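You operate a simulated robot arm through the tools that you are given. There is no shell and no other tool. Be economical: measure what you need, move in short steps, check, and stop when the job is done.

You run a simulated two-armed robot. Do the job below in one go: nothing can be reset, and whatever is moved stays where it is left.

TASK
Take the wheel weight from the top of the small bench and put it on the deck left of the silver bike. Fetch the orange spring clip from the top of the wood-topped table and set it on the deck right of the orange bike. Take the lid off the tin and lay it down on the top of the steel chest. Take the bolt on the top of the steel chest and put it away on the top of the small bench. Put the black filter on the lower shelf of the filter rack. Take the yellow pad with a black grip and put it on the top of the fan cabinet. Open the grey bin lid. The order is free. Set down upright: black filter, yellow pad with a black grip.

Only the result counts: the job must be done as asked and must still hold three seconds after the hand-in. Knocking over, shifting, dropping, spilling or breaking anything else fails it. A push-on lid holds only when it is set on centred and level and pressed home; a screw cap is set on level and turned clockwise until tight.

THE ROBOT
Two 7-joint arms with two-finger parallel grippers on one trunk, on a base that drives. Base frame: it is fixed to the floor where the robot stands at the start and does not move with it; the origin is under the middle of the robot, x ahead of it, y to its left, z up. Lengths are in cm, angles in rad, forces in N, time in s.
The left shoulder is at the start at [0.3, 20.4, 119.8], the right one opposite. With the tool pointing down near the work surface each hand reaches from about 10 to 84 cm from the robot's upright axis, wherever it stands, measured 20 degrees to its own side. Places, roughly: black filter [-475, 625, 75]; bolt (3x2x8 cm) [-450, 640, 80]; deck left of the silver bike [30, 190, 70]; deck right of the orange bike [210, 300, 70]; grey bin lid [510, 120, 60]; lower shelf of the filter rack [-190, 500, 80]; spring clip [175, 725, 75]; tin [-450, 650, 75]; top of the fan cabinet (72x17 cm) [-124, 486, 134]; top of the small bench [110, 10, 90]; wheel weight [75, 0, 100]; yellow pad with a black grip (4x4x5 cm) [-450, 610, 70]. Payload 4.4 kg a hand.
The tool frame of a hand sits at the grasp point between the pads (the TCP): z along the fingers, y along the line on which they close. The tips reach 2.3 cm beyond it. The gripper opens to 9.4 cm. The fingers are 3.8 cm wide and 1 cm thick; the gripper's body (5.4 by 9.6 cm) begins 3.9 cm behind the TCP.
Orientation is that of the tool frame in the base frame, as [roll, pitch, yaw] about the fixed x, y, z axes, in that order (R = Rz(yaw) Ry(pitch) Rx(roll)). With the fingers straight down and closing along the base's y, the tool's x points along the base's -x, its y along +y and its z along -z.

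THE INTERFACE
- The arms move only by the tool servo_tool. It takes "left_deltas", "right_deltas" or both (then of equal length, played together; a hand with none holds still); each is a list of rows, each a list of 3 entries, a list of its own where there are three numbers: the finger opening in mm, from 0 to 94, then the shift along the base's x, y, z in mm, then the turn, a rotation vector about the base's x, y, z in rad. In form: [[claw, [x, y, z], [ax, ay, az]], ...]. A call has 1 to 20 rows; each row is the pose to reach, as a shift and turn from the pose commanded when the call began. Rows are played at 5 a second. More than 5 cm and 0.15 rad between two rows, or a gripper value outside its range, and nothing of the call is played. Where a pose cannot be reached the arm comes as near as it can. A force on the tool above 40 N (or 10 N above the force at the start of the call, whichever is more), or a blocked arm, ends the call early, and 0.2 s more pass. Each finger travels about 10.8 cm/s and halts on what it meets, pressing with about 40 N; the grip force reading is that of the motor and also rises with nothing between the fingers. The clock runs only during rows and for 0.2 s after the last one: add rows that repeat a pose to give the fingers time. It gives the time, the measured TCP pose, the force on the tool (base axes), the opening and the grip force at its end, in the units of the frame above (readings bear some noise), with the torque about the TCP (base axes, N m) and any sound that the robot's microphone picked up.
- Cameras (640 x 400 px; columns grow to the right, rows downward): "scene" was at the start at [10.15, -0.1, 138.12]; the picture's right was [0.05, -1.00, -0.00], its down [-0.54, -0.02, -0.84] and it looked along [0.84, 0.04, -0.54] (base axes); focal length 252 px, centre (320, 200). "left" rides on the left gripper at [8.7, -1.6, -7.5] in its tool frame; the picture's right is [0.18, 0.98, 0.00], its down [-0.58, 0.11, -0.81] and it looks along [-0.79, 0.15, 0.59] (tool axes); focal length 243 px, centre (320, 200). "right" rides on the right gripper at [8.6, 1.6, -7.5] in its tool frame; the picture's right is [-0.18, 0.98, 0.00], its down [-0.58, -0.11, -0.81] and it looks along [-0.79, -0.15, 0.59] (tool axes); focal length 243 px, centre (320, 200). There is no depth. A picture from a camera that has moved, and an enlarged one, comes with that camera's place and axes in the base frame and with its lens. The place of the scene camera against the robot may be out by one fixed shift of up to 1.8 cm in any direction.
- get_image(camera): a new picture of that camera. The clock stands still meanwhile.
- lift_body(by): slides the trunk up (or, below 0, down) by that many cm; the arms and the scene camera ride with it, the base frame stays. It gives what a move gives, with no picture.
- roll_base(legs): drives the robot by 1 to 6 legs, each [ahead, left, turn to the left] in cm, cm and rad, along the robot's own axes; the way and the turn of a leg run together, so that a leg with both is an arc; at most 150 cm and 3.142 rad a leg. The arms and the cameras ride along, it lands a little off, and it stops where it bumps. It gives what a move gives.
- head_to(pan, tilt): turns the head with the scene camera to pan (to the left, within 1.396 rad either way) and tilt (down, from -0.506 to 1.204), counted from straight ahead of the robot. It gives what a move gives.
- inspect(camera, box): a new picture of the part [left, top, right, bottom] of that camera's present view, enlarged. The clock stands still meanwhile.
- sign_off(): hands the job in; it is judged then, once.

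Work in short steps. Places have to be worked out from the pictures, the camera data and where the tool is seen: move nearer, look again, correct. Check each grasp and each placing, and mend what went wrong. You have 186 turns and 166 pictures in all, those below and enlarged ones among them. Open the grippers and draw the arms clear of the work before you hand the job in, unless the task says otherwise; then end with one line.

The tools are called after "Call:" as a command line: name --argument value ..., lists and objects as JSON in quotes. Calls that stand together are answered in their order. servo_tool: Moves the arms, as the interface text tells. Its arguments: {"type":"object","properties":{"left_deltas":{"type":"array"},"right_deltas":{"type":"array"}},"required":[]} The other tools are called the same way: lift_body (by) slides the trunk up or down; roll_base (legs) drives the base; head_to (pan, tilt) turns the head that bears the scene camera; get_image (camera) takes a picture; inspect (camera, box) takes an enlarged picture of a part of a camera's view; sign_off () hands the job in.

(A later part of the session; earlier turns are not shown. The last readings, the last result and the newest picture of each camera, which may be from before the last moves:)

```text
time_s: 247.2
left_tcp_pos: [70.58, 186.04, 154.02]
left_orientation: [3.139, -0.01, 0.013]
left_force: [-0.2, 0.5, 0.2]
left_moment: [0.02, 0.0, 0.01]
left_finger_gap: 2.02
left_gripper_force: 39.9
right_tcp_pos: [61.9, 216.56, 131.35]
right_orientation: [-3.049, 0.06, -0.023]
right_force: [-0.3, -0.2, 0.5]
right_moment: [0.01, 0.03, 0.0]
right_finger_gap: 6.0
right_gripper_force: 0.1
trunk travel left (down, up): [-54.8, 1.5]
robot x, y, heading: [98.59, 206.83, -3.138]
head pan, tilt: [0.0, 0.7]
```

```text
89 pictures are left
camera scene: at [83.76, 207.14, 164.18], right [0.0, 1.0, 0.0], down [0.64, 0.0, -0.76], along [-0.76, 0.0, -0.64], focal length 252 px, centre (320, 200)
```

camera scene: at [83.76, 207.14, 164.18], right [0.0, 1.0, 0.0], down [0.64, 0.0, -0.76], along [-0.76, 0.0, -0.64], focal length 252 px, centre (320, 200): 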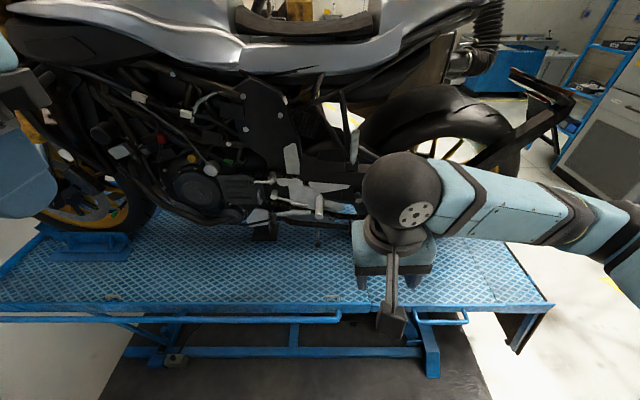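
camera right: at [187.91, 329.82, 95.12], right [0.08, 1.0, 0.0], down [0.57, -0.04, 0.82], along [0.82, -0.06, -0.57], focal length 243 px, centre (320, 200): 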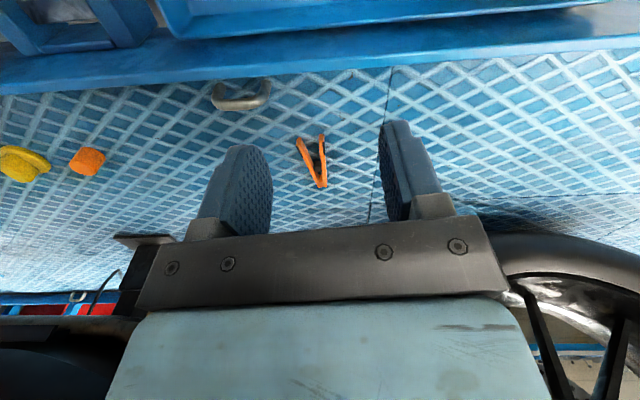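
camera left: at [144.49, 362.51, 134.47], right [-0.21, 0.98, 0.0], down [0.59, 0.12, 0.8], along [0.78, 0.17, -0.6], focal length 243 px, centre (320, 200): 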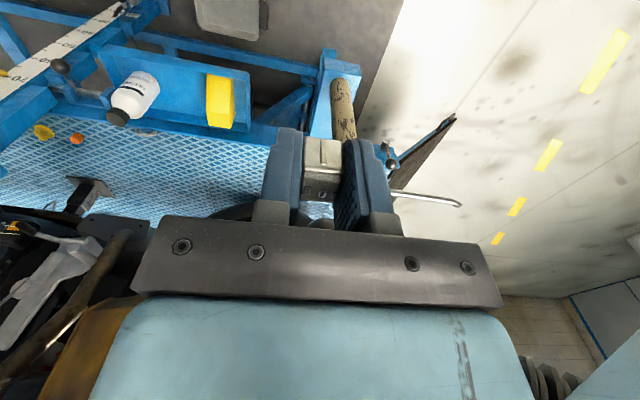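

The deck edge is at x≈35 and the strip around (26, 187) is clear. I lower the trunk, come 10 cm closer, and bring the left hand down outside the deck and then in over it.

Call:
lift_body --by -20

Call:
roll_base --legs '[[10, 0, 0]]'

Call:
servo_tool --left_deltas '[[0, [-10, 0, -40], [0, 0, 0]], [0, [-20, 0, -80], [0, 0, 0]], [0, [-30, 0, -120], [0, 0, 0]], [0, [-40, 0, -160], [0, 0, 0]], [0, [-50, 0, -200], [0, 0, 0]], [0, [-60, 0, -240], [0, 0, 0]], [0, [-75, 0, -280], [0, 0, 0]], [0, [-95, 0, -320], [0, 0, 0]], [0, [-120, 0, -355], [0, 0, 0]], [0, [-150, 0, -385], [0, 0, 0]], [0, [-185, 0, -410], [0, 0, 0]], [0, [-220, 0, -435], [0, 0, 0]], [0, [-260, 0, -455], [0, 0, 0]], [0, [-300, 0, -475], [0, 0, 0]], [0, [-335, 0, -490], [0, 0, 0]], [0, [-335, 0, -490], [0, 0, 0]]]'

Call:
get_image --camera "scene"

Call:
get_image --camera "left"

```text
time_s: 249.4
left_tcp_pos: [70.48, 186.04, 134.08]
left_orientation: [3.141, -0.011, 0.012]
left_force: [0.4, 0.3, -0.5]
left_moment: [-0.01, 0.03, -0.01]
left_finger_gap: 2.04
left_gripper_force: 39.8
right_tcp_pos: [62.06, 216.54, 111.29]
right_orientation: [-3.049, 0.061, -0.023]
right_force: [-0.7, 0.2, -0.5]
right_moment: [0.0, -0.01, 0.03]
right_finger_gap: 6.02
right_gripper_force: 0.1
trunk travel left (down, up): [-34.8, 21.5]
robot x, y, heading: [98.3, 206.71, -3.14]
head pan, tilt: [0.0, 0.7]
```

```text
time_s: 250.5
left_tcp_pos: [60.52, 185.94, 134.0]
left_orientation: [3.14, -0.01, 0.012]
left_force: [-1.1, -0.6, -0.3]
left_moment: [-0.01, 0.0, 0.03]
left_finger_gap: 2.04
left_gripper_force: 40.2
right_tcp_pos: [51.79, 216.51, 111.43]
right_orientation: [-3.05, 0.06, -0.021]
right_force: [0.3, -0.5, 0.3]
right_moment: [0.02, 0.01, -0.03]
right_finger_gap: 5.99
right_gripper_force: 0.1
trunk travel left (down, up): [-34.8, 21.5]
robot x, y, heading: [88.37, 206.9, -3.141]
head pan, tilt: [0.0, 0.7]
```

```text
time_s: 253.9
left_tcp_pos: [26.99, 186.11, 84.99]
left_orientation: [3.14, -0.012, 0.013]
left_force: [-0.7, -0.3, 0.2]
left_moment: [0.0, 0.02, 0.02]
left_finger_gap: 2.06
left_gripper_force: 39.8
left hand out of reach, approached as far as the arm can: row 4
right_tcp_pos: [51.92, 216.38, 111.34]
right_orientation: [-3.049, 0.062, -0.022]
right_force: [-0.1, 0.6, 0.6]
right_moment: [0.02, -0.02, -0.03]
right_finger_gap: 5.99
right_gripper_force: 0.1
trunk travel left (down, up): [-34.8, 21.5]
robot x, y, heading: [88.63, 206.91, -3.137]
head pan, tilt: [0.0, 0.7]
```

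```text
88 pictures are left
camera scene: at [73.67, 207.05, 144.19], right [0.0, 1.0, 0.0], down [0.64, 0.0, -0.77], along [-0.77, 0.0, -0.64], focal length 252 px, centre (320, 200)
```

scene: 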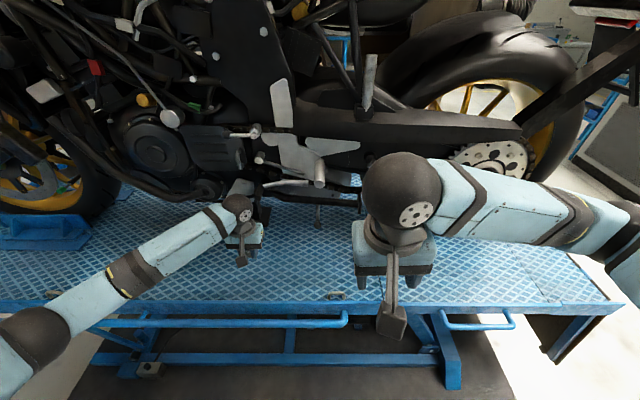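

```text
87 pictures are left
camera left: at [35.43, 187.73, 92.65], right [0.2, -0.98, 0.0], down [-0.59, -0.11, 0.8], along [-0.78, -0.16, -0.6], focal length 243 px, centre (320, 200)
```

left: 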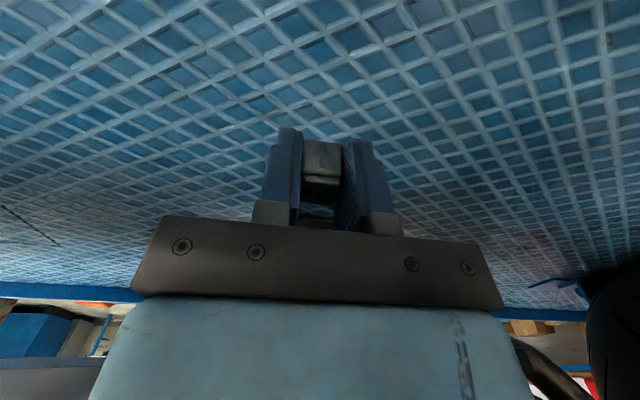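

I descend in small steps until contact.

Call:
servo_tool --left_deltas '[[0, [0, 0, -30], [0, 0, 0]], [0, [0, 0, -60], [0, 0, 0]], [0, [0, 0, -80], [0, 0, 0]], [0, [0, 0, -88], [0, 0, 0]], [0, [0, 0, -94], [0, 0, 0]], [0, [0, 0, -100], [0, 0, 0]], [0, [0, 0, -105], [0, 0, 0]], [0, [0, 0, -110], [0, 0, 0]], [0, [0, 0, -115], [0, 0, 0]], [0, [0, 0, -120], [0, 0, 0]]]'

Call:
inspect --camera "left" --box '[220, 80, 440, 230]'

```text
time_s: 255.6
left_tcp_pos: [26.66, 185.88, 75.2]
left_orientation: [-3.139, 0.001, 0.011]
left_force: [10.1, 0.1, 21.8]
left_moment: [-0.27, -0.53, 0.14]
left_finger_gap: 2.04
left_gripper_force: 39.9
right_tcp_pos: [52.1, 216.48, 111.55]
right_orientation: [-3.05, 0.064, -0.021]
right_force: [-0.1, 0.3, 0.1]
right_moment: [0.05, -0.03, 0.0]
right_finger_gap: 6.0
right_gripper_force: 0.0
trunk travel left (down, up): [-34.8, 21.5]
robot x, y, heading: [88.42, 206.89, -3.135]
head pan, tilt: [0.0, 0.7]
stopped in row 8 (left hand): the force on the tool passed its limit at 47 N (the readings are from after the stop); the commanded pose is now the measured one
```

```text
2.67 times, centred on (330, 155) of left
camera zoom: at [35.33, 187.45, 82.86], right [0.2, -0.98, 0.0], down [-0.58, -0.12, 0.81], along [-0.79, -0.16, -0.59], focal length 647 px, centre (293, 320)
```

zoom: 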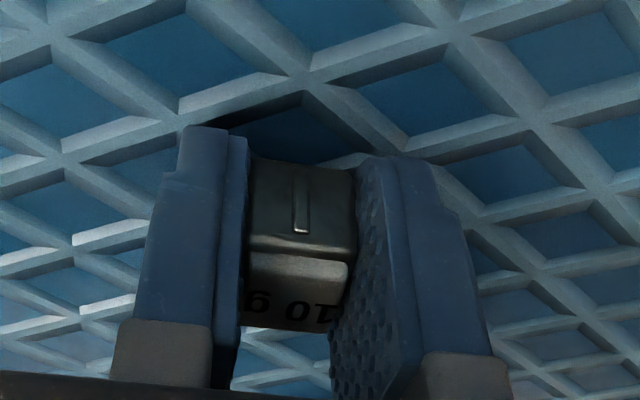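

In contact with the deck at z=75.2. I raise 1 mm, open, and withdraw upward.

Call:
servo_tool --left_deltas '[[0, [0, 0, 1], [0, 0, 0]], [30, [0, 0, 1], [0, 0, 0]], [50, [0, 0, 1], [0, 0, 0]], [50, [0, 0, 1], [0, 0, 0]], [50, [0, 0, 40], [0, 0, 0]], [50, [20, 0, 80], [0, 0, 0]], [50, [50, 0, 110], [0, 0, 0]]]'

Call:
get_image --camera "left"

```text
time_s: 257.2
left_tcp_pos: [31.49, 185.94, 85.85]
left_orientation: [3.141, -0.002, 0.015]
left_force: [-0.1, 0.5, 0.2]
left_moment: [0.0, -0.01, 0.0]
left_finger_gap: 5.0
left_gripper_force: 0.1
right_tcp_pos: [51.98, 216.4, 111.27]
right_orientation: [-3.049, 0.062, -0.02]
right_force: [-0.1, -0.6, -0.8]
right_moment: [0.01, 0.0, 0.02]
right_finger_gap: 6.03
right_gripper_force: 0.1
trunk travel left (down, up): [-34.8, 21.5]
robot x, y, heading: [88.52, 207.2, -3.143]
head pan, tilt: [0.0, 0.7]
```

```text
85 pictures are left
camera left: at [40.06, 187.51, 93.37], right [0.2, -0.98, 0.0], down [-0.58, -0.12, 0.8], along [-0.79, -0.16, -0.59], focal length 243 px, centre (320, 200)
```

left: 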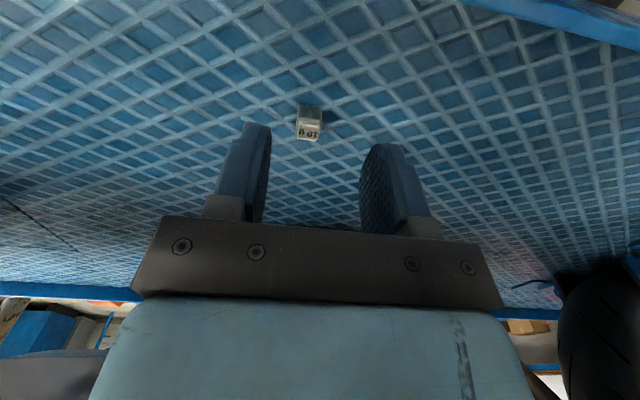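

The weight stands on the deck. I tuck the left hand back up, back off, turn to face +x and move to the front corridor.

Call:
servo_tool --left_deltas '[[50, [40, 0, 15], [0, 0, 0]], [50, [80, 0, 35], [0, 0, 0]], [50, [115, 0, 60], [0, 0, 0]], [50, [150, 0, 90], [0, 0, 0]], [50, [180, 0, 120], [0, 0, 0]], [50, [210, 0, 155], [0, 0, 0]], [50, [235, 0, 190], [0, 0, 0]], [50, [250, 0, 230], [0, 0, 0]], [50, [260, 0, 270], [0, 0, 0]], [50, [265, 0, 310], [0, 0, 0]], [50, [270, 0, 350], [0, 0, 0]], [50, [270, 0, 390], [0, 0, 0]]]'

Call:
roll_base --legs '[[-14, 0, 0], [0, 0, 3.14], [0, -70, 0]]'

Call:
head_to --pan 0.0 --tilt 0.3

Call:
get_image --camera "scene"

```text
time_s: 259.8
left_tcp_pos: [58.9, 186.23, 125.06]
left_orientation: [-3.141, -0.003, 0.012]
left_force: [-0.1, 0.1, 0.4]
left_moment: [-0.02, 0.01, 0.01]
left_finger_gap: 4.99
left_gripper_force: 0.0
left hand out of reach, approached as far as the arm can: row 8, 9, 10, 11
right_tcp_pos: [52.04, 216.5, 111.38]
right_orientation: [-3.05, 0.063, -0.02]
right_force: [0.9, -0.6, 0.4]
right_moment: [-0.01, 0.03, -0.01]
right_finger_gap: 6.0
right_gripper_force: 0.0
trunk travel left (down, up): [-34.8, 21.5]
robot x, y, heading: [88.46, 206.95, -3.14]
head pan, tilt: [0.0, 0.7]
```

```text
time_s: 274.4
left_tcp_pos: [128.64, 156.62, 125.04]
left_orientation: [-3.14, -0.005, 3.085]
left_force: [-0.1, -0.7, 0.7]
left_moment: [-0.01, 0.01, 0.02]
left_finger_gap: 5.01
left_gripper_force: 0.0
right_tcp_pos: [133.44, 125.83, 111.31]
right_orientation: [-3.05, 0.062, 3.052]
right_force: [-0.2, 0.0, -1.0]
right_moment: [-0.03, 0.0, 0.02]
right_finger_gap: 6.0
right_gripper_force: 0.1
trunk travel left (down, up): [-34.8, 21.5]
robot x, y, heading: [97.67, 138.02, -0.065]
head pan, tilt: [0.0, 0.7]
```

```text
time_s: 275.3
left_tcp_pos: [128.57, 156.63, 124.99]
left_orientation: [-3.141, -0.005, 3.086]
left_force: [0.1, 0.3, -1.0]
left_moment: [-0.01, 0.01, 0.0]
left_finger_gap: 4.99
left_gripper_force: 0.1
right_tcp_pos: [133.3, 125.96, 111.35]
right_orientation: [-3.05, 0.061, 3.053]
right_force: [-1.0, 0.3, -0.7]
right_moment: [0.03, 0.05, 0.02]
right_finger_gap: 6.0
right_gripper_force: 0.1
trunk travel left (down, up): [-34.8, 21.5]
robot x, y, heading: [98.11, 137.83, -0.058]
head pan, tilt: [0.0, 0.3]
```

```text
84 pictures are left
camera scene: at [114.16, 137.08, 147.79], right [-0.06, -1.0, 0.0], down [-0.3, 0.02, -0.95], along [0.95, -0.06, -0.3], focal length 252 px, centre (320, 200)
```

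scene: 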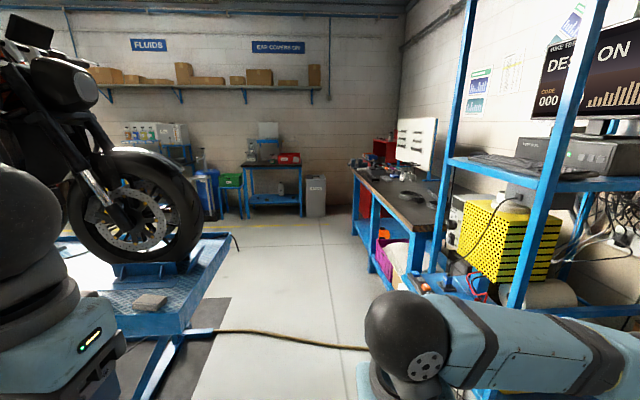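

The grey bin is straight ahead at the wall (≈510, 120). I line up on y≈123 and drive down the corridor.

Call:
roll_base --legs '[[0, -15, 0.06], [150, 0, 0], [150, 0, 0]]'

Call:
head_to --pan 0.0 --tilt 0.5

Call:
get_image --camera "scene"

```text
time_s: 291.5
left_tcp_pos: [430.87, 143.28, 125.08]
left_orientation: [3.14, -0.004, -3.134]
left_force: [-0.2, -0.1, -0.3]
left_moment: [0.02, -0.04, 0.0]
left_finger_gap: 5.0
left_gripper_force: 0.1
right_tcp_pos: [437.58, 112.9, 111.38]
right_orientation: [-3.051, 0.062, 3.117]
right_force: [0.2, -0.5, 0.1]
right_moment: [-0.03, -0.03, 0.0]
right_finger_gap: 5.97
right_gripper_force: 0.2
trunk travel left (down, up): [-34.8, 21.5]
robot x, y, heading: [401.49, 122.5, 0.003]
head pan, tilt: [0.0, 0.3]
```

```text
time_s: 292.2
left_tcp_pos: [430.77, 143.28, 125.03]
left_orientation: [3.141, -0.004, -3.133]
left_force: [0.2, -0.4, 0.2]
left_moment: [-0.02, 0.01, 0.01]
left_finger_gap: 5.01
left_gripper_force: 0.0
right_tcp_pos: [437.68, 112.92, 111.38]
right_orientation: [-3.05, 0.063, 3.117]
right_force: [-0.2, 1.0, -0.3]
right_moment: [0.02, 0.04, 0.0]
right_finger_gap: 6.0
right_gripper_force: 0.1
trunk travel left (down, up): [-34.8, 21.5]
robot x, y, heading: [401.2, 122.76, -0.001]
head pan, tilt: [0.0, 0.499]
```

```text
83 pictures are left
camera scene: at [417.4, 122.81, 145.96], right [0.0, -1.0, 0.0], down [-0.48, 0.0, -0.88], along [0.88, 0.0, -0.48], focal length 252 px, centre (320, 200)
```

scene: 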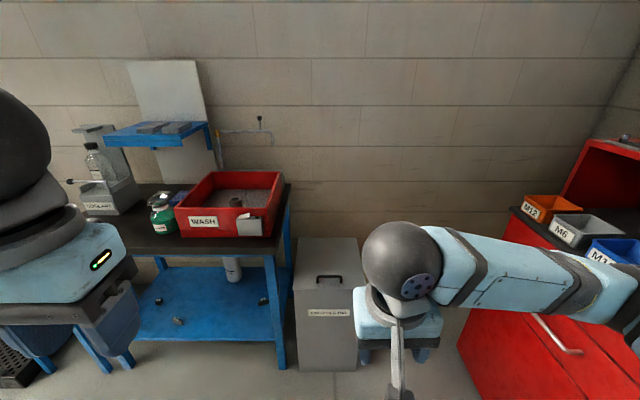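

The bin's lid has a black handle near its front edge. I zoom in for details.

Call:
inspect --camera "scene" --box '[280, 220, 380, 380]'

Call:
roll_base --legs '[[30, 0, 0]]'

Call:
head_to --pan 0.0 --tilt 0.9

Call:
get_image --camera "scene"

```text
2.50 times, centred on (330, 300) of scene
camera zoom: at [417.4, 122.81, 145.96], right [0.0, -1.0, 0.0], down [-0.48, 0.0, -0.88], along [0.88, 0.0, -0.48], focal length 629 px, centre (295, -50)
```

zoom: 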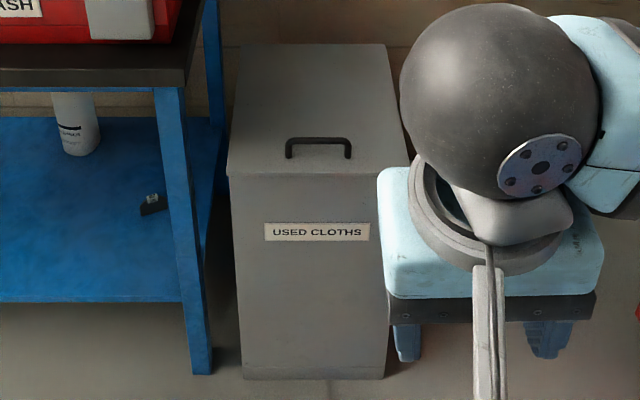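

```text
time_s: 294.2
left_tcp_pos: [460.69, 143.31, 125.04]
left_orientation: [-3.141, -0.003, -3.128]
left_force: [-0.2, 0.7, -0.1]
left_moment: [0.01, 0.01, 0.01]
left_finger_gap: 5.0
left_gripper_force: 0.1
right_tcp_pos: [467.5, 113.07, 111.31]
right_orientation: [-3.05, 0.061, 3.122]
right_force: [0.1, -0.4, -1.0]
right_moment: [-0.01, -0.03, -0.01]
right_finger_gap: 6.0
right_gripper_force: 0.1
trunk travel left (down, up): [-34.8, 21.5]
robot x, y, heading: [430.94, 122.62, 0.005]
head pan, tilt: [0.0, 0.499]
```

```text
time_s: 295.1
left_tcp_pos: [460.54, 143.4, 125.05]
left_orientation: [3.141, -0.003, -3.13]
left_force: [-0.6, 0.2, 0.4]
left_moment: [0.03, -0.02, 0.04]
left_finger_gap: 5.02
left_gripper_force: 0.1
right_tcp_pos: [467.53, 113.07, 111.38]
right_orientation: [-3.05, 0.062, 3.121]
right_force: [0.7, 0.1, -0.2]
right_moment: [-0.04, 0.01, 0.0]
right_finger_gap: 5.98
right_gripper_force: 0.0
trunk travel left (down, up): [-34.8, 21.5]
robot x, y, heading: [430.8, 122.71, 0.004]
head pan, tilt: [0.0, 0.901]
```

```text
81 pictures are left
camera scene: at [445.71, 122.92, 142.58], right [0.0, -1.0, 0.0], down [-0.78, 0.0, -0.62], along [0.62, 0.0, -0.78], focal length 252 px, centre (320, 200)
```

scene: 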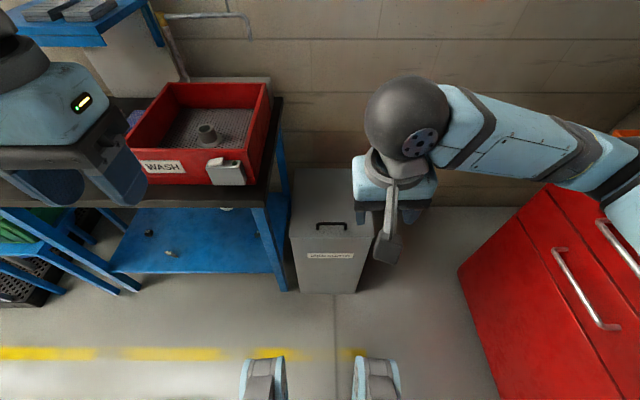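

Handle bar is at about (496, 119, 64.5), running along y, hinge at the rear (x≈529). I drive 20 cm nearer, level the right hand and yaw it 90° so it closes along x, above the handle.

Call:
roll_base --legs '[[20, 0, 0]]'

Call:
servo_tool --right_deltas '[[60, [0, 0, 0], [0.09, 0.06, 0]]]'

Call:
servo_tool --right_deltas '[[60, [1, 4, 0], [0, 0, 0.13]], [60, [2, 8, 0], [0, 0, 0.26]], [60, [3, 12, -5], [0, 0, 0.39]], [60, [4, 16, -10], [0, 0, 0.52]], [60, [5, 20, -15], [0, 0, 0.65]], [60, [5, 25, -25], [0, 0, 0.78]], [60, [5, 30, -40], [0, 0, 0.91]], [60, [5, 35, -60], [0, 0, 1.04]], [60, [5, 40, -80], [0, 0, 1.17]], [60, [5, 45, -100], [0, 0, 1.3]], [60, [5, 50, -120], [0, 0, 1.43]], [60, [5, 55, -140], [0, 0, 1.56]], [60, [5, 55, -160], [0, 0, 1.6]]]'

Call:
get_image --camera "scene"

Call:
get_image --camera "right"

```text
time_s: 296.7
left_tcp_pos: [480.43, 143.61, 124.88]
left_orientation: [3.142, -0.005, -3.126]
left_force: [0.6, 0.8, 0.4]
left_moment: [-0.05, 0.03, 0.02]
left_finger_gap: 5.01
left_gripper_force: 0.1
right_tcp_pos: [487.52, 113.41, 111.29]
right_orientation: [-3.05, 0.062, 3.123]
right_force: [0.1, -0.6, 0.7]
right_moment: [0.03, -0.01, -0.02]
right_finger_gap: 6.0
right_gripper_force: 0.1
trunk travel left (down, up): [-34.8, 21.5]
robot x, y, heading: [451.01, 122.91, 0.005]
head pan, tilt: [0.0, 0.901]
```

```text
time_s: 297.1
left_tcp_pos: [480.37, 143.43, 125.15]
left_orientation: [-3.141, -0.003, -3.127]
left_force: [-0.9, 0.3, -0.4]
left_moment: [-0.01, -0.01, -0.02]
left_finger_gap: 5.0
left_gripper_force: 0.1
right_tcp_pos: [487.48, 113.21, 111.41]
right_orientation: [-3.141, 0.0, 3.122]
right_force: [-0.3, 0.6, -0.2]
right_moment: [-0.03, -0.01, -0.01]
right_finger_gap: 6.0
right_gripper_force: 0.0
trunk travel left (down, up): [-34.8, 21.5]
robot x, y, heading: [450.97, 122.67, 0.006]
head pan, tilt: [0.0, 0.901]
```

```text
time_s: 299.9
left_tcp_pos: [480.49, 143.63, 124.89]
left_orientation: [3.141, -0.004, -3.124]
left_force: [-0.4, 0.4, -0.3]
left_moment: [0.0, -0.01, 0.02]
left_finger_gap: 4.99
left_gripper_force: 0.0
right_tcp_pos: [487.8, 118.9, 95.3]
right_orientation: [-3.14, -0.001, -1.56]
right_force: [0.2, 0.7, 0.0]
right_moment: [0.02, -0.01, 0.01]
right_finger_gap: 5.98
right_gripper_force: 0.0
trunk travel left (down, up): [-34.8, 21.5]
robot x, y, heading: [451.39, 122.63, 0.007]
head pan, tilt: [0.0, 0.901]
```

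```text
80 pictures are left
camera scene: at [465.71, 123.05, 142.57], right [0.01, -1.0, 0.0], down [-0.78, -0.01, -0.62], along [0.62, 0.0, -0.78], focal length 252 px, centre (320, 200)
```

scene: 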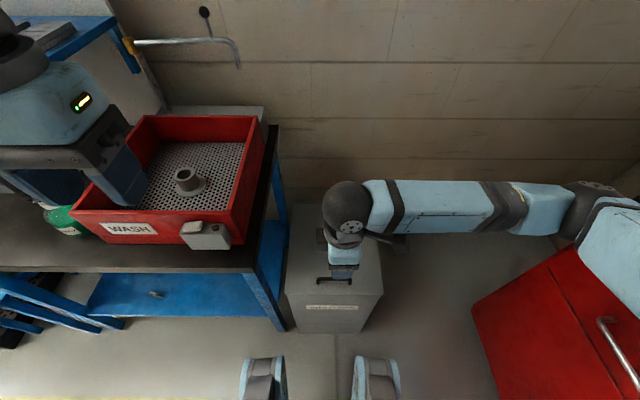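

```text
79 pictures are left
camera right: at [486.27, 110.22, 102.73], right [-0.98, 0.17, 0.0], down [0.1, 0.58, 0.81], along [0.14, 0.79, -0.59], focal length 243 px, centre (320, 200)
```

right: 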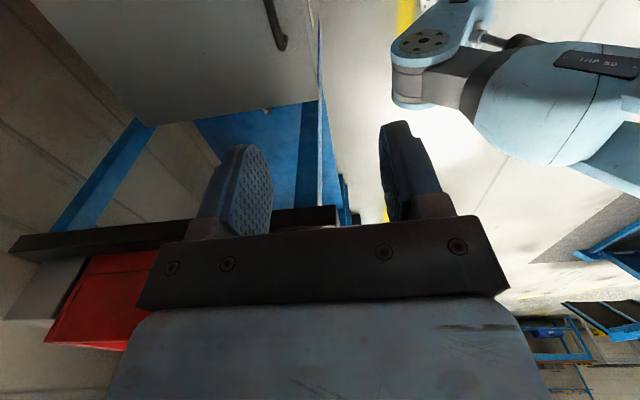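

The handle's far end shows at about (494.4, 123.5). I move to x=494.6 and go down to z=76 to look.

Call:
servo_tool --right_deltas '[[50, [35, 0, -30], [0, 0, 0]], [50, [68, -2, -70], [0, 0, 0]], [50, [68, -3, -110], [0, 0, 0]], [50, [68, -3, -150], [0, 0, 0]], [50, [68, -3, -190], [0, 0, 0]], [50, [68, -3, -190], [0, 0, 0]]]'

Call:
get_image --camera "right"

Call:
inspect --camera "scene" --box '[260, 190, 420, 340]'

```text
refused: row 2 steps farther than a row can; nothing moved
```

```text
78 pictures are left
camera right: at [486.27, 110.22, 102.73], right [-0.98, 0.17, 0.0], down [0.1, 0.58, 0.81], along [0.14, 0.79, -0.59], focal length 243 px, centre (320, 200)
```

right: 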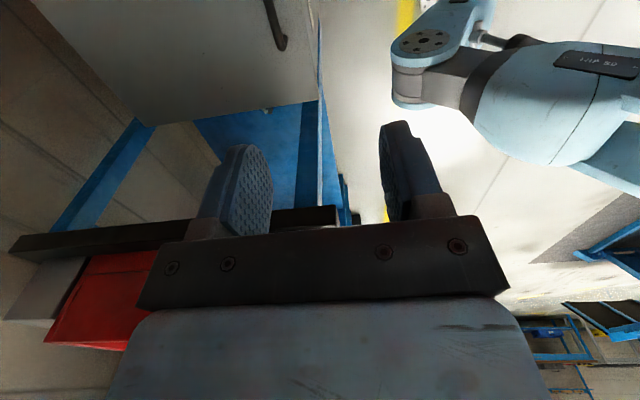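

```text
2.67 times, centred on (340, 265) of scene
camera zoom: at [465.71, 123.05, 142.57], right [0.01, -1.0, 0.0], down [-0.78, -0.01, -0.62], along [0.62, 0.0, -0.78], focal length 671 px, centre (267, 27)
```

zoom: 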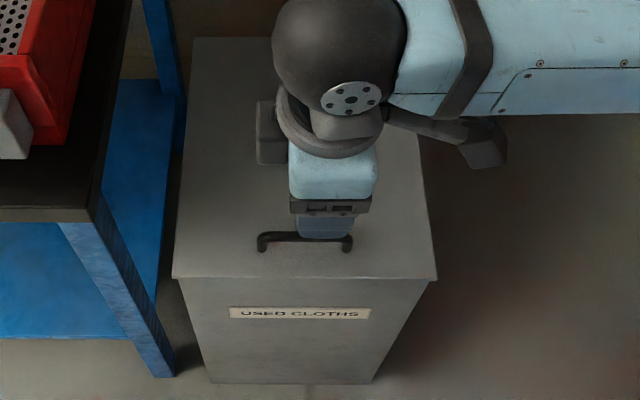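

Step too large; I resend in shorter steps.

Call:
servo_tool --right_deltas '[[50, [24, 0, -20], [0, 0, 0]], [50, [48, -2, -45], [0, 0, 0]], [50, [70, -3, -75], [0, 0, 0]], [50, [70, -3, -115], [0, 0, 0]], [50, [70, -3, -155], [0, 0, 0]], [50, [70, -3, -190], [0, 0, 0]], [50, [70, -3, -190], [0, 0, 0]]]'

Call:
get_image --camera "right"

```text
time_s: 301.5
left_tcp_pos: [480.35, 143.54, 124.97]
left_orientation: [-3.14, -0.005, -3.126]
left_force: [0.6, -0.7, -0.3]
left_moment: [0.02, 0.04, 0.02]
left_finger_gap: 5.0
left_gripper_force: 0.0
right_tcp_pos: [495.06, 118.72, 76.53]
right_orientation: [-3.138, 0.0, -1.562]
right_force: [0.6, -1.0, -0.1]
right_moment: [-0.02, 0.0, -0.02]
right_finger_gap: 4.98
right_gripper_force: 0.1
trunk travel left (down, up): [-34.8, 21.5]
robot x, y, heading: [451.22, 122.87, 0.006]
head pan, tilt: [0.0, 0.901]
```

```text
76 pictures are left
camera right: at [493.49, 109.99, 84.03], right [-0.98, 0.17, 0.0], down [0.1, 0.58, 0.81], along [0.14, 0.79, -0.59], focal length 243 px, centre (320, 200)
```

right: 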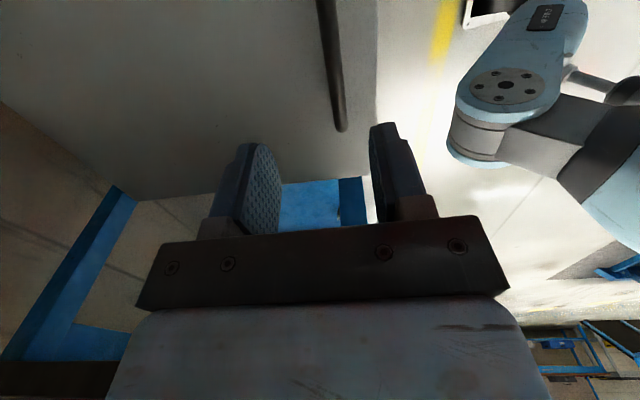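

Triangulation puts the bar at (494, 112–122, 68). I correct and descend to z≈68.5, then close.

Call:
servo_tool --right_deltas '[[50, [-10, -12, -30], [0, 0, 0]], [50, [-10, -12, -60], [0, 0, 0]], [50, [-10, -12, -80], [0, 0, 0]], [50, [-10, -12, -80], [0, 0, 0]], [30, [-10, -12, -80], [0, 0, 0]], [10, [-10, -12, -80], [0, 0, 0]], [0, [-10, -12, -80], [0, 0, 0]], [0, [-10, -12, -80], [0, 0, 0]], [0, [-10, -12, -80], [0, 0, 0]]]'

Call:
get_image --camera "right"

```text
time_s: 303.5
left_tcp_pos: [480.49, 143.61, 124.99]
left_orientation: [3.14, -0.004, -3.126]
left_force: [-0.5, -0.8, 0.2]
left_moment: [0.0, 0.02, 0.0]
left_finger_gap: 5.02
left_gripper_force: 0.1
right_tcp_pos: [493.91, 117.56, 68.5]
right_orientation: [-3.139, 0.001, -1.563]
right_force: [-1.7, 2.2, -3.0]
right_moment: [0.24, 0.05, -1.72]
right_finger_gap: 1.17
right_gripper_force: 45.0
trunk travel left (down, up): [-34.8, 21.5]
robot x, y, heading: [451.09, 122.85, 0.011]
head pan, tilt: [0.0, 0.901]
```

```text
75 pictures are left
camera right: at [492.44, 108.87, 75.92], right [-0.98, 0.18, 0.0], down [0.1, 0.58, 0.81], along [0.14, 0.79, -0.59], focal length 243 px, centre (320, 200)
```

right: 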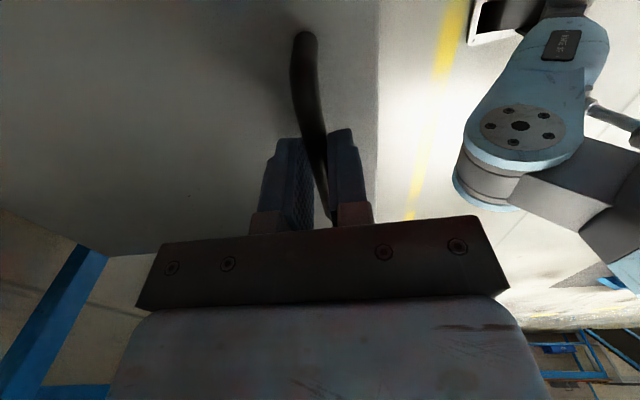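

The bar is gripped. I lift along the hinge arc (hinge near x=524, z=65) to about 40°, tool kept vertical.

Call:
servo_tool --right_deltas '[[0, [4, 0, 26], [0, 0, 0]], [0, [10, 0, 52], [0, 0, 0]], [0, [18, 0, 77], [0, 0, 0]], [0, [28, 0, 101], [0, 0, 0]], [0, [41, 0, 124], [0, 0, 0]], [0, [55, 0, 146], [0, 0, 0]], [0, [71, 0, 167], [0, 0, 0]], [0, [89, 0, 186], [0, 0, 0]]]'

Call:
get_image --camera "scene"

```text
time_s: 305.3
left_tcp_pos: [480.35, 143.72, 124.97]
left_orientation: [-3.139, -0.003, -3.125]
left_force: [-0.8, -0.7, 0.6]
left_moment: [0.0, -0.02, -0.02]
left_finger_gap: 5.0
left_gripper_force: 0.1
right_tcp_pos: [502.88, 117.59, 86.99]
right_orientation: [-3.138, 0.0, -1.561]
right_force: [-2.2, 5.1, -1.3]
right_moment: [-0.62, 0.1, -1.74]
right_finger_gap: 1.21
right_gripper_force: 44.7
trunk travel left (down, up): [-34.8, 21.5]
robot x, y, heading: [450.45, 122.94, 0.01]
head pan, tilt: [0.0, 0.901]
```

```text
74 pictures are left
camera scene: at [465.69, 123.15, 142.58], right [0.01, -1.0, 0.0], down [-0.78, -0.01, -0.62], along [0.62, 0.0, -0.78], focal length 252 px, centre (320, 200)
```

scene: 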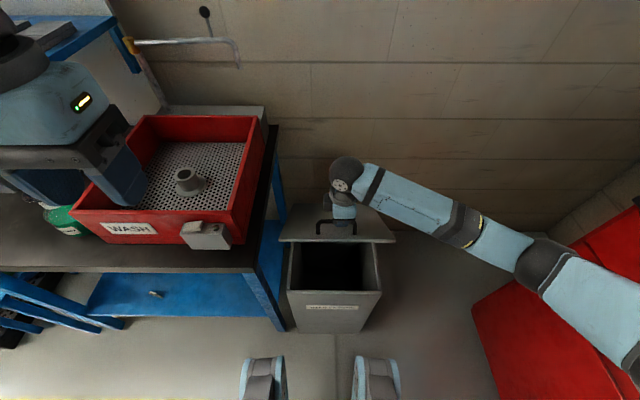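

The lid lifts freely. I continue the arc to about 80°.

Call:
servo_tool --right_deltas '[[0, [20, 0, 17], [0, 0, 0]], [0, [41, 0, 33], [0, 0, 0]], [0, [64, 0, 47], [0, 0, 0]], [0, [87, 0, 59], [0, 0, 0]], [0, [111, 0, 69], [0, 0, 0]], [0, [137, 0, 76], [0, 0, 0]], [0, [162, 0, 81], [0, 0, 0]], [0, [188, 0, 85], [0, 0, 0]]]'

Call:
get_image --camera "scene"

```text
time_s: 307.1
left_tcp_pos: [480.26, 143.86, 125.07]
left_orientation: [-3.14, 0.0, -3.124]
left_force: [0.2, 0.3, -0.3]
left_moment: [0.0, -0.01, -0.01]
left_finger_gap: 5.01
left_gripper_force: 0.1
right_tcp_pos: [521.4, 117.43, 96.04]
right_orientation: [-3.134, 0.001, -1.559]
right_force: [-1.3, 19.2, 23.0]
right_moment: [-0.08, 0.05, -1.62]
right_finger_gap: 1.22
right_gripper_force: 45.4
trunk travel left (down, up): [-34.8, 21.5]
robot x, y, heading: [451.2, 122.67, 0.007]
head pan, tilt: [0.0, 0.901]
```

```text
73 pictures are left
camera scene: at [465.4, 123.36, 142.62], right [0.01, -1.0, 0.0], down [-0.78, -0.01, -0.62], along [0.62, 0.0, -0.78], focal length 252 px, centre (320, 200)
```

scene: 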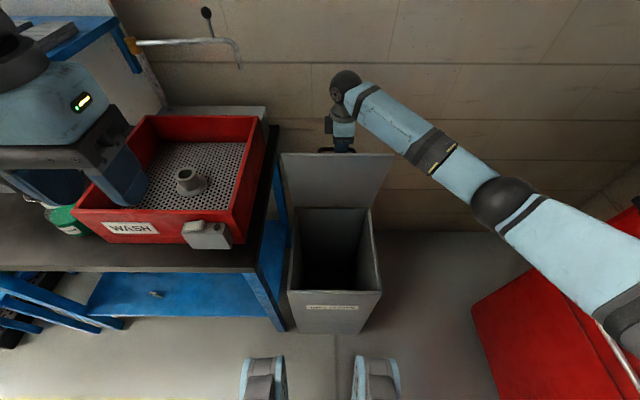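

The lid is near 80°. I push on to about 95°, small steps, watching force.

Call:
servo_tool --right_deltas '[[0, [13, 0, -5], [0, 0, 0]], [0, [26, 0, -6], [0, 0, 0]], [0, [39, 0, -7], [0, 0, 0]], [0, [52, 0, -8], [0, 0, 0]], [0, [65, 0, -10], [0, 0, 0]], [0, [78, 0, -13], [0, 0, 0]]]'

Call:
get_image --camera "scene"

```text
time_s: 307.5
left_tcp_pos: [480.27, 143.68, 125.06]
left_orientation: [3.141, -0.004, -3.125]
left_force: [0.0, 0.0, 0.0]
left_moment: [0.01, 0.02, 0.0]
left_finger_gap: 5.0
left_gripper_force: 0.1
right_tcp_pos: [522.65, 117.53, 96.15]
right_orientation: [-3.126, 0.004, -1.559]
right_force: [-2.8, 5.6, 24.7]
right_moment: [-1.1, 0.18, -1.74]
right_finger_gap: 1.22
right_gripper_force: 45.6
trunk travel left (down, up): [-34.8, 21.5]
robot x, y, heading: [451.09, 122.88, 0.009]
head pan, tilt: [0.0, 0.901]
stopped in row 1 (right hand): the force on the tool passed its limit at 44 N (the readings are from after the stop); the commanded pose is now the measured one
```

```text
72 pictures are left
camera scene: at [465.56, 123.11, 142.58], right [0.01, -1.0, 0.0], down [-0.78, -0.01, -0.62], along [0.62, 0.0, -0.78], focal length 252 px, centre (320, 200)
```

scene: 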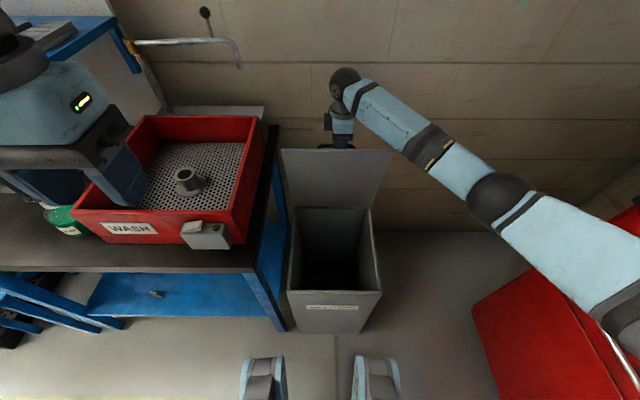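

The upward force says the true arc is a bit higher. I relax 8 mm up and continue forward.

Call:
servo_tool --right_deltas '[[0, [0, 0, 6], [0, 0, 0]], [0, [8, 0, 10], [0, 0, 0]], [0, [18, 0, 11], [0, 0, 0]], [0, [28, 0, 11], [0, 0, 0]], [0, [40, 0, 10], [0, 0, 0]], [0, [52, 0, 8], [0, 0, 0]], [0, [64, 0, 5], [0, 0, 0]]]'

Call:
get_image --camera "scene"

```text
time_s: 309.1
left_tcp_pos: [480.62, 143.82, 124.92]
left_orientation: [-3.139, -0.007, -3.125]
left_force: [0.0, -0.4, 0.2]
left_moment: [-0.01, 0.0, 0.0]
left_finger_gap: 4.99
left_gripper_force: 0.1
right_tcp_pos: [529.02, 117.47, 96.2]
right_orientation: [-3.135, 0.004, -1.56]
right_force: [-3.5, 12.7, -14.2]
right_moment: [-0.84, 0.24, -1.81]
right_finger_gap: 1.22
right_gripper_force: 45.2
trunk travel left (down, up): [-34.8, 21.5]
robot x, y, heading: [450.89, 122.67, 0.014]
head pan, tilt: [0.0, 0.901]
```

```text
71 pictures are left
camera scene: at [465.87, 123.24, 142.55], right [0.01, -1.0, 0.0], down [-0.78, -0.01, -0.62], along [0.62, 0.0, -0.78], focal length 252 px, centre (320, 200)
```

scene: 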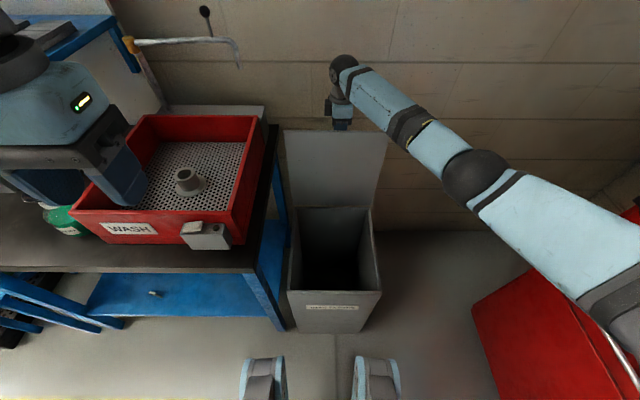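

The lid is past vertical. I open just slightly (2 cm) and raise the hand straight up off the handle.

Call:
servo_tool --right_deltas '[[20, [0, 0, 0], [0, 0, 0]], [20, [0, 0, 0], [0, 0, 0]], [20, [0, 0, 20], [0, 0, 0]], [20, [-3, 0, 50], [0, 0, 0]], [20, [-20, 0, 80], [0, 0, 0]], [20, [-50, 0, 110], [0, 0, 0]], [20, [-90, 0, 130], [0, 0, 0]]]'

Call:
get_image --camera "scene"

```text
time_s: 310.7
left_tcp_pos: [480.46, 143.42, 125.04]
left_orientation: [-3.141, -0.003, -3.125]
left_force: [-0.6, 0.6, -0.8]
left_moment: [0.0, -0.02, -0.01]
left_finger_gap: 5.02
left_gripper_force: 0.0
right_tcp_pos: [520.02, 117.39, 109.39]
right_orientation: [-3.135, 0.003, -1.561]
right_force: [-0.6, -0.7, 0.3]
right_moment: [-0.01, -0.01, -0.02]
right_finger_gap: 2.0
right_gripper_force: 0.0
trunk travel left (down, up): [-34.8, 21.5]
robot x, y, heading: [451.23, 122.84, 0.009]
head pan, tilt: [0.0, 0.901]
```

```text
70 pictures are left
camera scene: at [465.62, 122.97, 142.58], right [0.01, -1.0, 0.0], down [-0.78, -0.01, -0.62], along [0.62, 0.01, -0.78], focal length 252 px, centre (320, 200)
```

scene: 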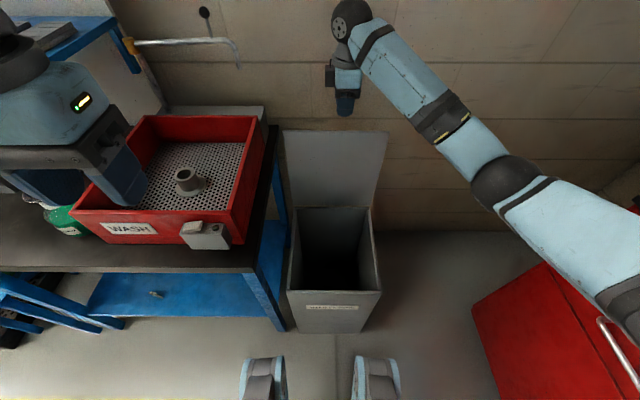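

The lid stays open by itself. I bring the right hand back to its tucked pose with normal yaw, and retreat down the corridor and up the aisle.

Call:
servo_tool --right_deltas '[[60, [-35, -4, 10], [0, 0, -0.13]], [60, [-70, -8, 20], [0, 0, -0.26]], [60, [-105, -12, 25], [0, 0, -0.39]], [60, [-140, -16, 25], [0, 0, -0.52]], [60, [-170, -20, 25], [0, 0, -0.65]], [60, [-200, -24, 25], [0, 0, -0.78]], [60, [-230, -28, 25], [0, 0, -0.91]], [60, [-255, -32, 20], [0, 0, -1.04]], [60, [-280, -36, 20], [0, 0, -1.17]], [60, [-300, -40, 20], [0, 0, -1.3]], [60, [-320, -44, 20], [0, 0, -1.43]], [60, [-330, -46, 20], [0, 0, -1.57]]]'

Call:
roll_base --legs '[[-150, 0, 0], [-150, 0, 0], [-53, 0, 0]]'

Call:
head_to --pan 0.0 --tilt 0.4

```text
time_s: 313.3
left_tcp_pos: [480.52, 143.6, 125.09]
left_orientation: [-3.141, -0.004, -3.126]
left_force: [0.2, 0.2, 0.2]
left_moment: [-0.01, 0.02, 0.03]
left_finger_gap: 4.99
left_gripper_force: 0.1
right_tcp_pos: [486.94, 112.8, 111.01]
right_orientation: [-3.135, 0.004, -3.133]
right_force: [0.2, 0.7, -0.1]
right_moment: [0.0, 0.03, 0.03]
right_finger_gap: 6.02
right_gripper_force: 0.0
trunk travel left (down, up): [-34.8, 21.5]
robot x, y, heading: [451.1, 122.75, 0.012]
head pan, tilt: [0.0, 0.901]
```

```text
time_s: 324.5
left_tcp_pos: [254.04, 140.19, 124.98]
left_orientation: [-3.141, -0.003, -3.063]
left_force: [-1.0, 0.4, 0.2]
left_moment: [-0.01, -0.02, 0.0]
left_finger_gap: 5.01
left_gripper_force: 0.0
right_tcp_pos: [262.59, 109.8, 111.01]
right_orientation: [-3.134, 0.002, -3.067]
right_force: [0.2, 0.3, -1.2]
right_moment: [-0.02, 0.0, -0.03]
right_finger_gap: 6.02
right_gripper_force: 0.1
trunk travel left (down, up): [-34.8, 21.5]
robot x, y, heading: [225.51, 117.43, 0.063]
head pan, tilt: [0.0, 0.901]
stopped in leg 2: the robot was blocked; the commanded pose is now the measured one
```

```text
time_s: 325.4
left_tcp_pos: [254.19, 140.07, 124.88]
left_orientation: [-3.14, -0.006, -3.063]
left_force: [0.4, -0.7, 1.3]
left_moment: [-0.06, 0.01, 0.02]
left_finger_gap: 5.01
left_gripper_force: 0.1
right_tcp_pos: [262.54, 109.7, 110.85]
right_orientation: [-3.134, -0.001, -3.067]
right_force: [0.2, 0.1, 0.4]
right_moment: [0.03, -0.01, 0.03]
right_finger_gap: 6.0
right_gripper_force: 0.1
trunk travel left (down, up): [-34.8, 21.5]
robot x, y, heading: [225.56, 117.52, 0.076]
head pan, tilt: [0.0, 0.4]
```

Something touched on the right, likely the rack. I look right before moving.

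Call:
head_to --pan -1.2 --tilt 0.4

Call:
get_image --camera "scene"

```text
time_s: 326.8
left_tcp_pos: [254.38, 140.19, 124.88]
left_orientation: [3.14, -0.008, -3.066]
left_force: [0.7, -1.2, 0.1]
left_moment: [-0.01, -0.03, 0.0]
left_finger_gap: 5.01
left_gripper_force: 0.0
right_tcp_pos: [262.63, 109.59, 110.91]
right_orientation: [-3.132, -0.003, -3.068]
right_force: [-0.2, 0.4, -0.4]
right_moment: [0.01, 0.01, 0.01]
right_finger_gap: 6.02
right_gripper_force: 0.0
trunk travel left (down, up): [-34.8, 21.5]
robot x, y, heading: [225.76, 117.55, 0.068]
head pan, tilt: [-1.201, 0.4]
```

```text
69 pictures are left
camera scene: at [237.36, 109.75, 146.82], right [-0.91, -0.43, 0.0], down [-0.17, 0.35, -0.92], along [0.39, -0.83, -0.39], focal length 252 px, centre (320, 200)
```

scene: 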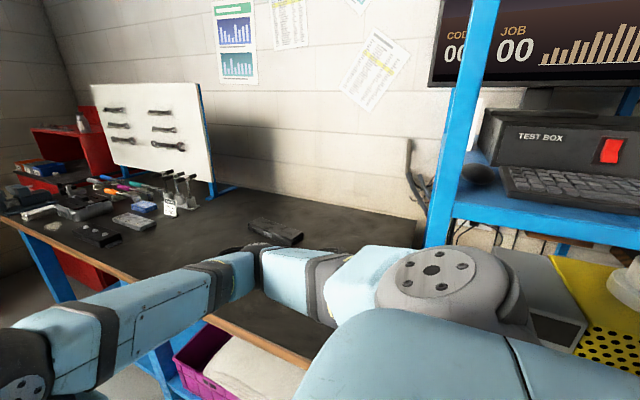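

The right arm's elbow brushed the rack post; nothing fell. I go forward a little, shift left, straighten and continue back.

Call:
roll_base --legs '[[4, 8, -0.07], [0, 5, 0], [-128, 0, 0], [0, 150, 0]]'

Call:
head_to --pan 0.9 --tilt 0.3

Call:
get_image --camera "scene"

```text
time_s: 347.9
left_tcp_pos: [124.13, 298.42, 125.01]
left_orientation: [3.141, -0.002, -3.118]
left_force: [0.0, -0.4, -0.1]
left_moment: [0.0, 0.01, -0.01]
left_finger_gap: 4.98
left_gripper_force: 0.0
right_tcp_pos: [130.8, 267.6, 110.97]
right_orientation: [-3.135, 0.003, -3.121]
right_force: [-0.2, 1.3, 0.7]
right_moment: [-0.04, -0.01, 0.0]
right_finger_gap: 5.99
right_gripper_force: 0.1
trunk travel left (down, up): [-34.8, 21.5]
robot x, y, heading: [95.0, 277.57, 0.018]
head pan, tilt: [-1.201, 0.4]
```

```text
time_s: 349.9
left_tcp_pos: [124.11, 298.3, 125.07]
left_orientation: [-3.141, -0.002, -3.12]
left_force: [-0.3, -0.4, -0.3]
left_moment: [0.02, 0.02, 0.03]
left_finger_gap: 5.0
left_gripper_force: 0.1
right_tcp_pos: [130.82, 267.67, 110.82]
right_orientation: [-3.133, 0.004, -3.122]
right_force: [0.2, -0.6, 0.5]
right_moment: [0.01, -0.03, -0.02]
right_finger_gap: 6.0
right_gripper_force: 0.1
trunk travel left (down, up): [-34.8, 21.5]
robot x, y, heading: [94.74, 277.39, 0.013]
head pan, tilt: [0.901, 0.3]
```

```text
68 pictures are left
camera scene: at [107.65, 285.07, 147.79], right [0.79, -0.61, 0.0], down [-0.18, -0.23, -0.96], along [0.58, 0.76, -0.3], focal length 252 px, centre (320, 200)
```

scene: 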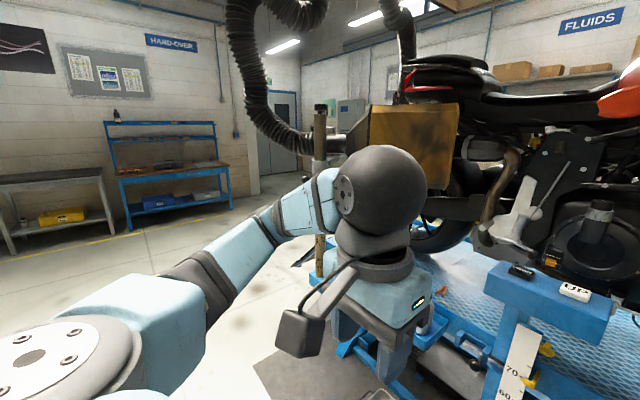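

I continue north out of the aisle, turn west and go toward the steel chest area.

Call:
roll_base --legs '[[0, 147, 0], [0, 0, 3.12], [150, 0, 0], [60, 0, 0]]'

Call:
head_to --pan -0.35 --tilt 0.25

Call:
get_image --camera "scene"

```text
time_s: 380.5
left_tcp_pos: [-150.25, 390.75, 125.07]
left_orientation: [-3.141, -0.002, 0.072]
left_force: [0.0, 0.4, -0.3]
left_moment: [0.0, -0.01, 0.03]
left_finger_gap: 4.98
left_gripper_force: 0.1
right_tcp_pos: [-158.39, 421.22, 110.94]
right_orientation: [-3.136, 0.003, 0.068]
right_force: [0.2, -0.4, -0.6]
right_moment: [-0.01, -0.01, 0.01]
right_finger_gap: 5.99
right_gripper_force: 0.0
trunk travel left (down, up): [-34.8, 21.5]
robot x, y, heading: [-122.14, 413.09, -3.083]
head pan, tilt: [0.901, 0.3]
```

```text
time_s: 382.0
left_tcp_pos: [-150.19, 390.8, 125.09]
left_orientation: [3.14, -0.001, 0.073]
left_force: [0.5, -0.5, 0.0]
left_moment: [0.0, -0.01, -0.01]
left_finger_gap: 4.96
left_gripper_force: 0.1
right_tcp_pos: [-158.42, 421.35, 110.98]
right_orientation: [-3.135, 0.003, 0.069]
right_force: [0.0, 0.5, 0.9]
right_moment: [-0.02, 0.0, -0.02]
right_finger_gap: 6.0
right_gripper_force: 0.2
trunk travel left (down, up): [-34.8, 21.5]
robot x, y, heading: [-121.87, 413.42, -3.076]
head pan, tilt: [-0.351, 0.25]
```

```text
67 pictures are left
camera scene: at [-137.03, 415.68, 148.27], right [0.28, 0.96, 0.0], down [0.24, -0.07, -0.97], along [-0.93, 0.28, -0.25], focal length 252 px, centre (320, 200)
```

scene: 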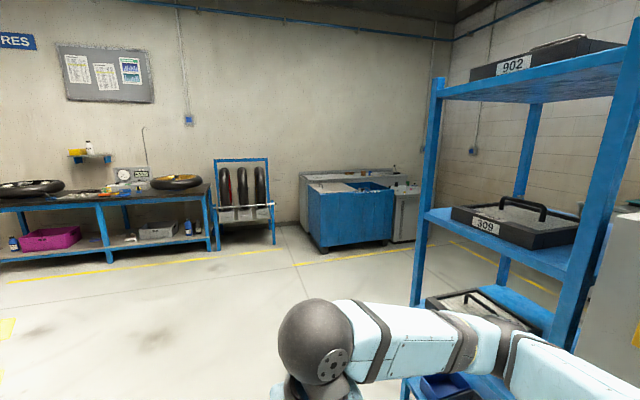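

The steel chest is the grey-topped unit in the far corner. I drive west past the rack and angle toward it.

Call:
roll_base --legs '[[140, 0, 0], [0, 0, -0.75], [90, 0, 0]]'

Call:
head_to --pan -0.1 --tilt 0.4

Call:
get_image --camera "scene"

```text
time_s: 395.2
left_tcp_pos: [-364.12, 471.04, 125.12]
left_orientation: [-3.141, -0.001, -0.713]
left_force: [0.2, 0.1, 0.4]
left_moment: [-0.01, -0.03, 0.01]
left_finger_gap: 5.0
left_gripper_force: 0.2
right_tcp_pos: [-348.28, 498.54, 110.94]
right_orientation: [-3.135, 0.005, -0.716]
right_force: [1.0, 0.1, -0.3]
right_moment: [-0.02, -0.01, 0.06]
right_finger_gap: 6.02
right_gripper_force: 0.0
trunk travel left (down, up): [-34.8, 21.5]
robot x, y, heading: [-328.29, 467.39, 2.416]
head pan, tilt: [-0.351, 0.25]
```

```text
time_s: 396.0
left_tcp_pos: [-364.13, 471.16, 125.0]
left_orientation: [3.14, -0.001, -0.713]
left_force: [-0.5, 0.3, 0.4]
left_moment: [0.0, -0.03, 0.02]
left_finger_gap: 4.99
left_gripper_force: 0.0
right_tcp_pos: [-348.26, 498.38, 111.01]
right_orientation: [-3.134, 0.004, -0.714]
right_force: [-0.1, 0.1, 0.0]
right_moment: [0.01, -0.02, 0.01]
right_finger_gap: 5.98
right_gripper_force: 0.1
trunk travel left (down, up): [-34.8, 21.5]
robot x, y, heading: [-328.22, 467.35, 2.42]
head pan, tilt: [-0.099, 0.4]
```

```text
66 pictures are left
camera scene: at [-339.05, 478.42, 146.87], right [0.73, 0.68, 0.0], down [0.26, -0.28, -0.92], along [-0.63, 0.67, -0.39], focal length 252 px, centre (320, 200)
```

scene: 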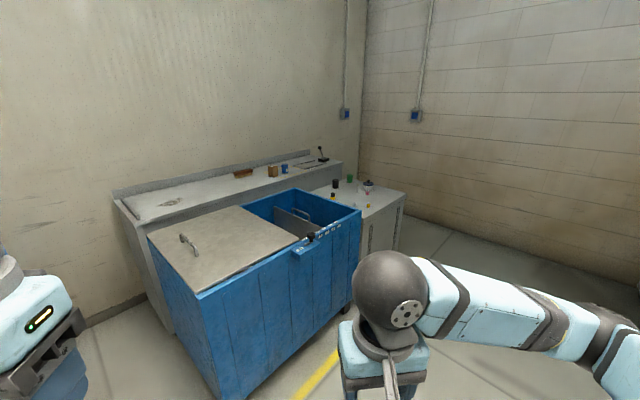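

The steel chest with small items is right of the blue box. I zoom in on it.

Call:
inspect --camera "scene" --box '[230, 140, 430, 265]'

```text
3.20 times, centred on (330, 202) of scene
camera zoom: at [-339.05, 478.42, 146.87], right [0.73, 0.68, 0.0], down [0.26, -0.28, -0.92], along [-0.63, 0.67, -0.39], focal length 806 px, centre (288, 192)
```

zoom: 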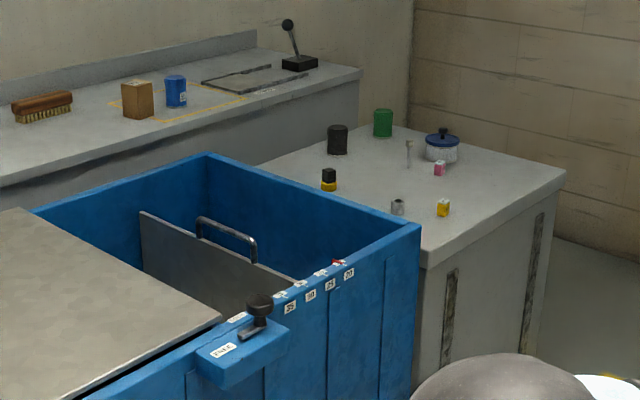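

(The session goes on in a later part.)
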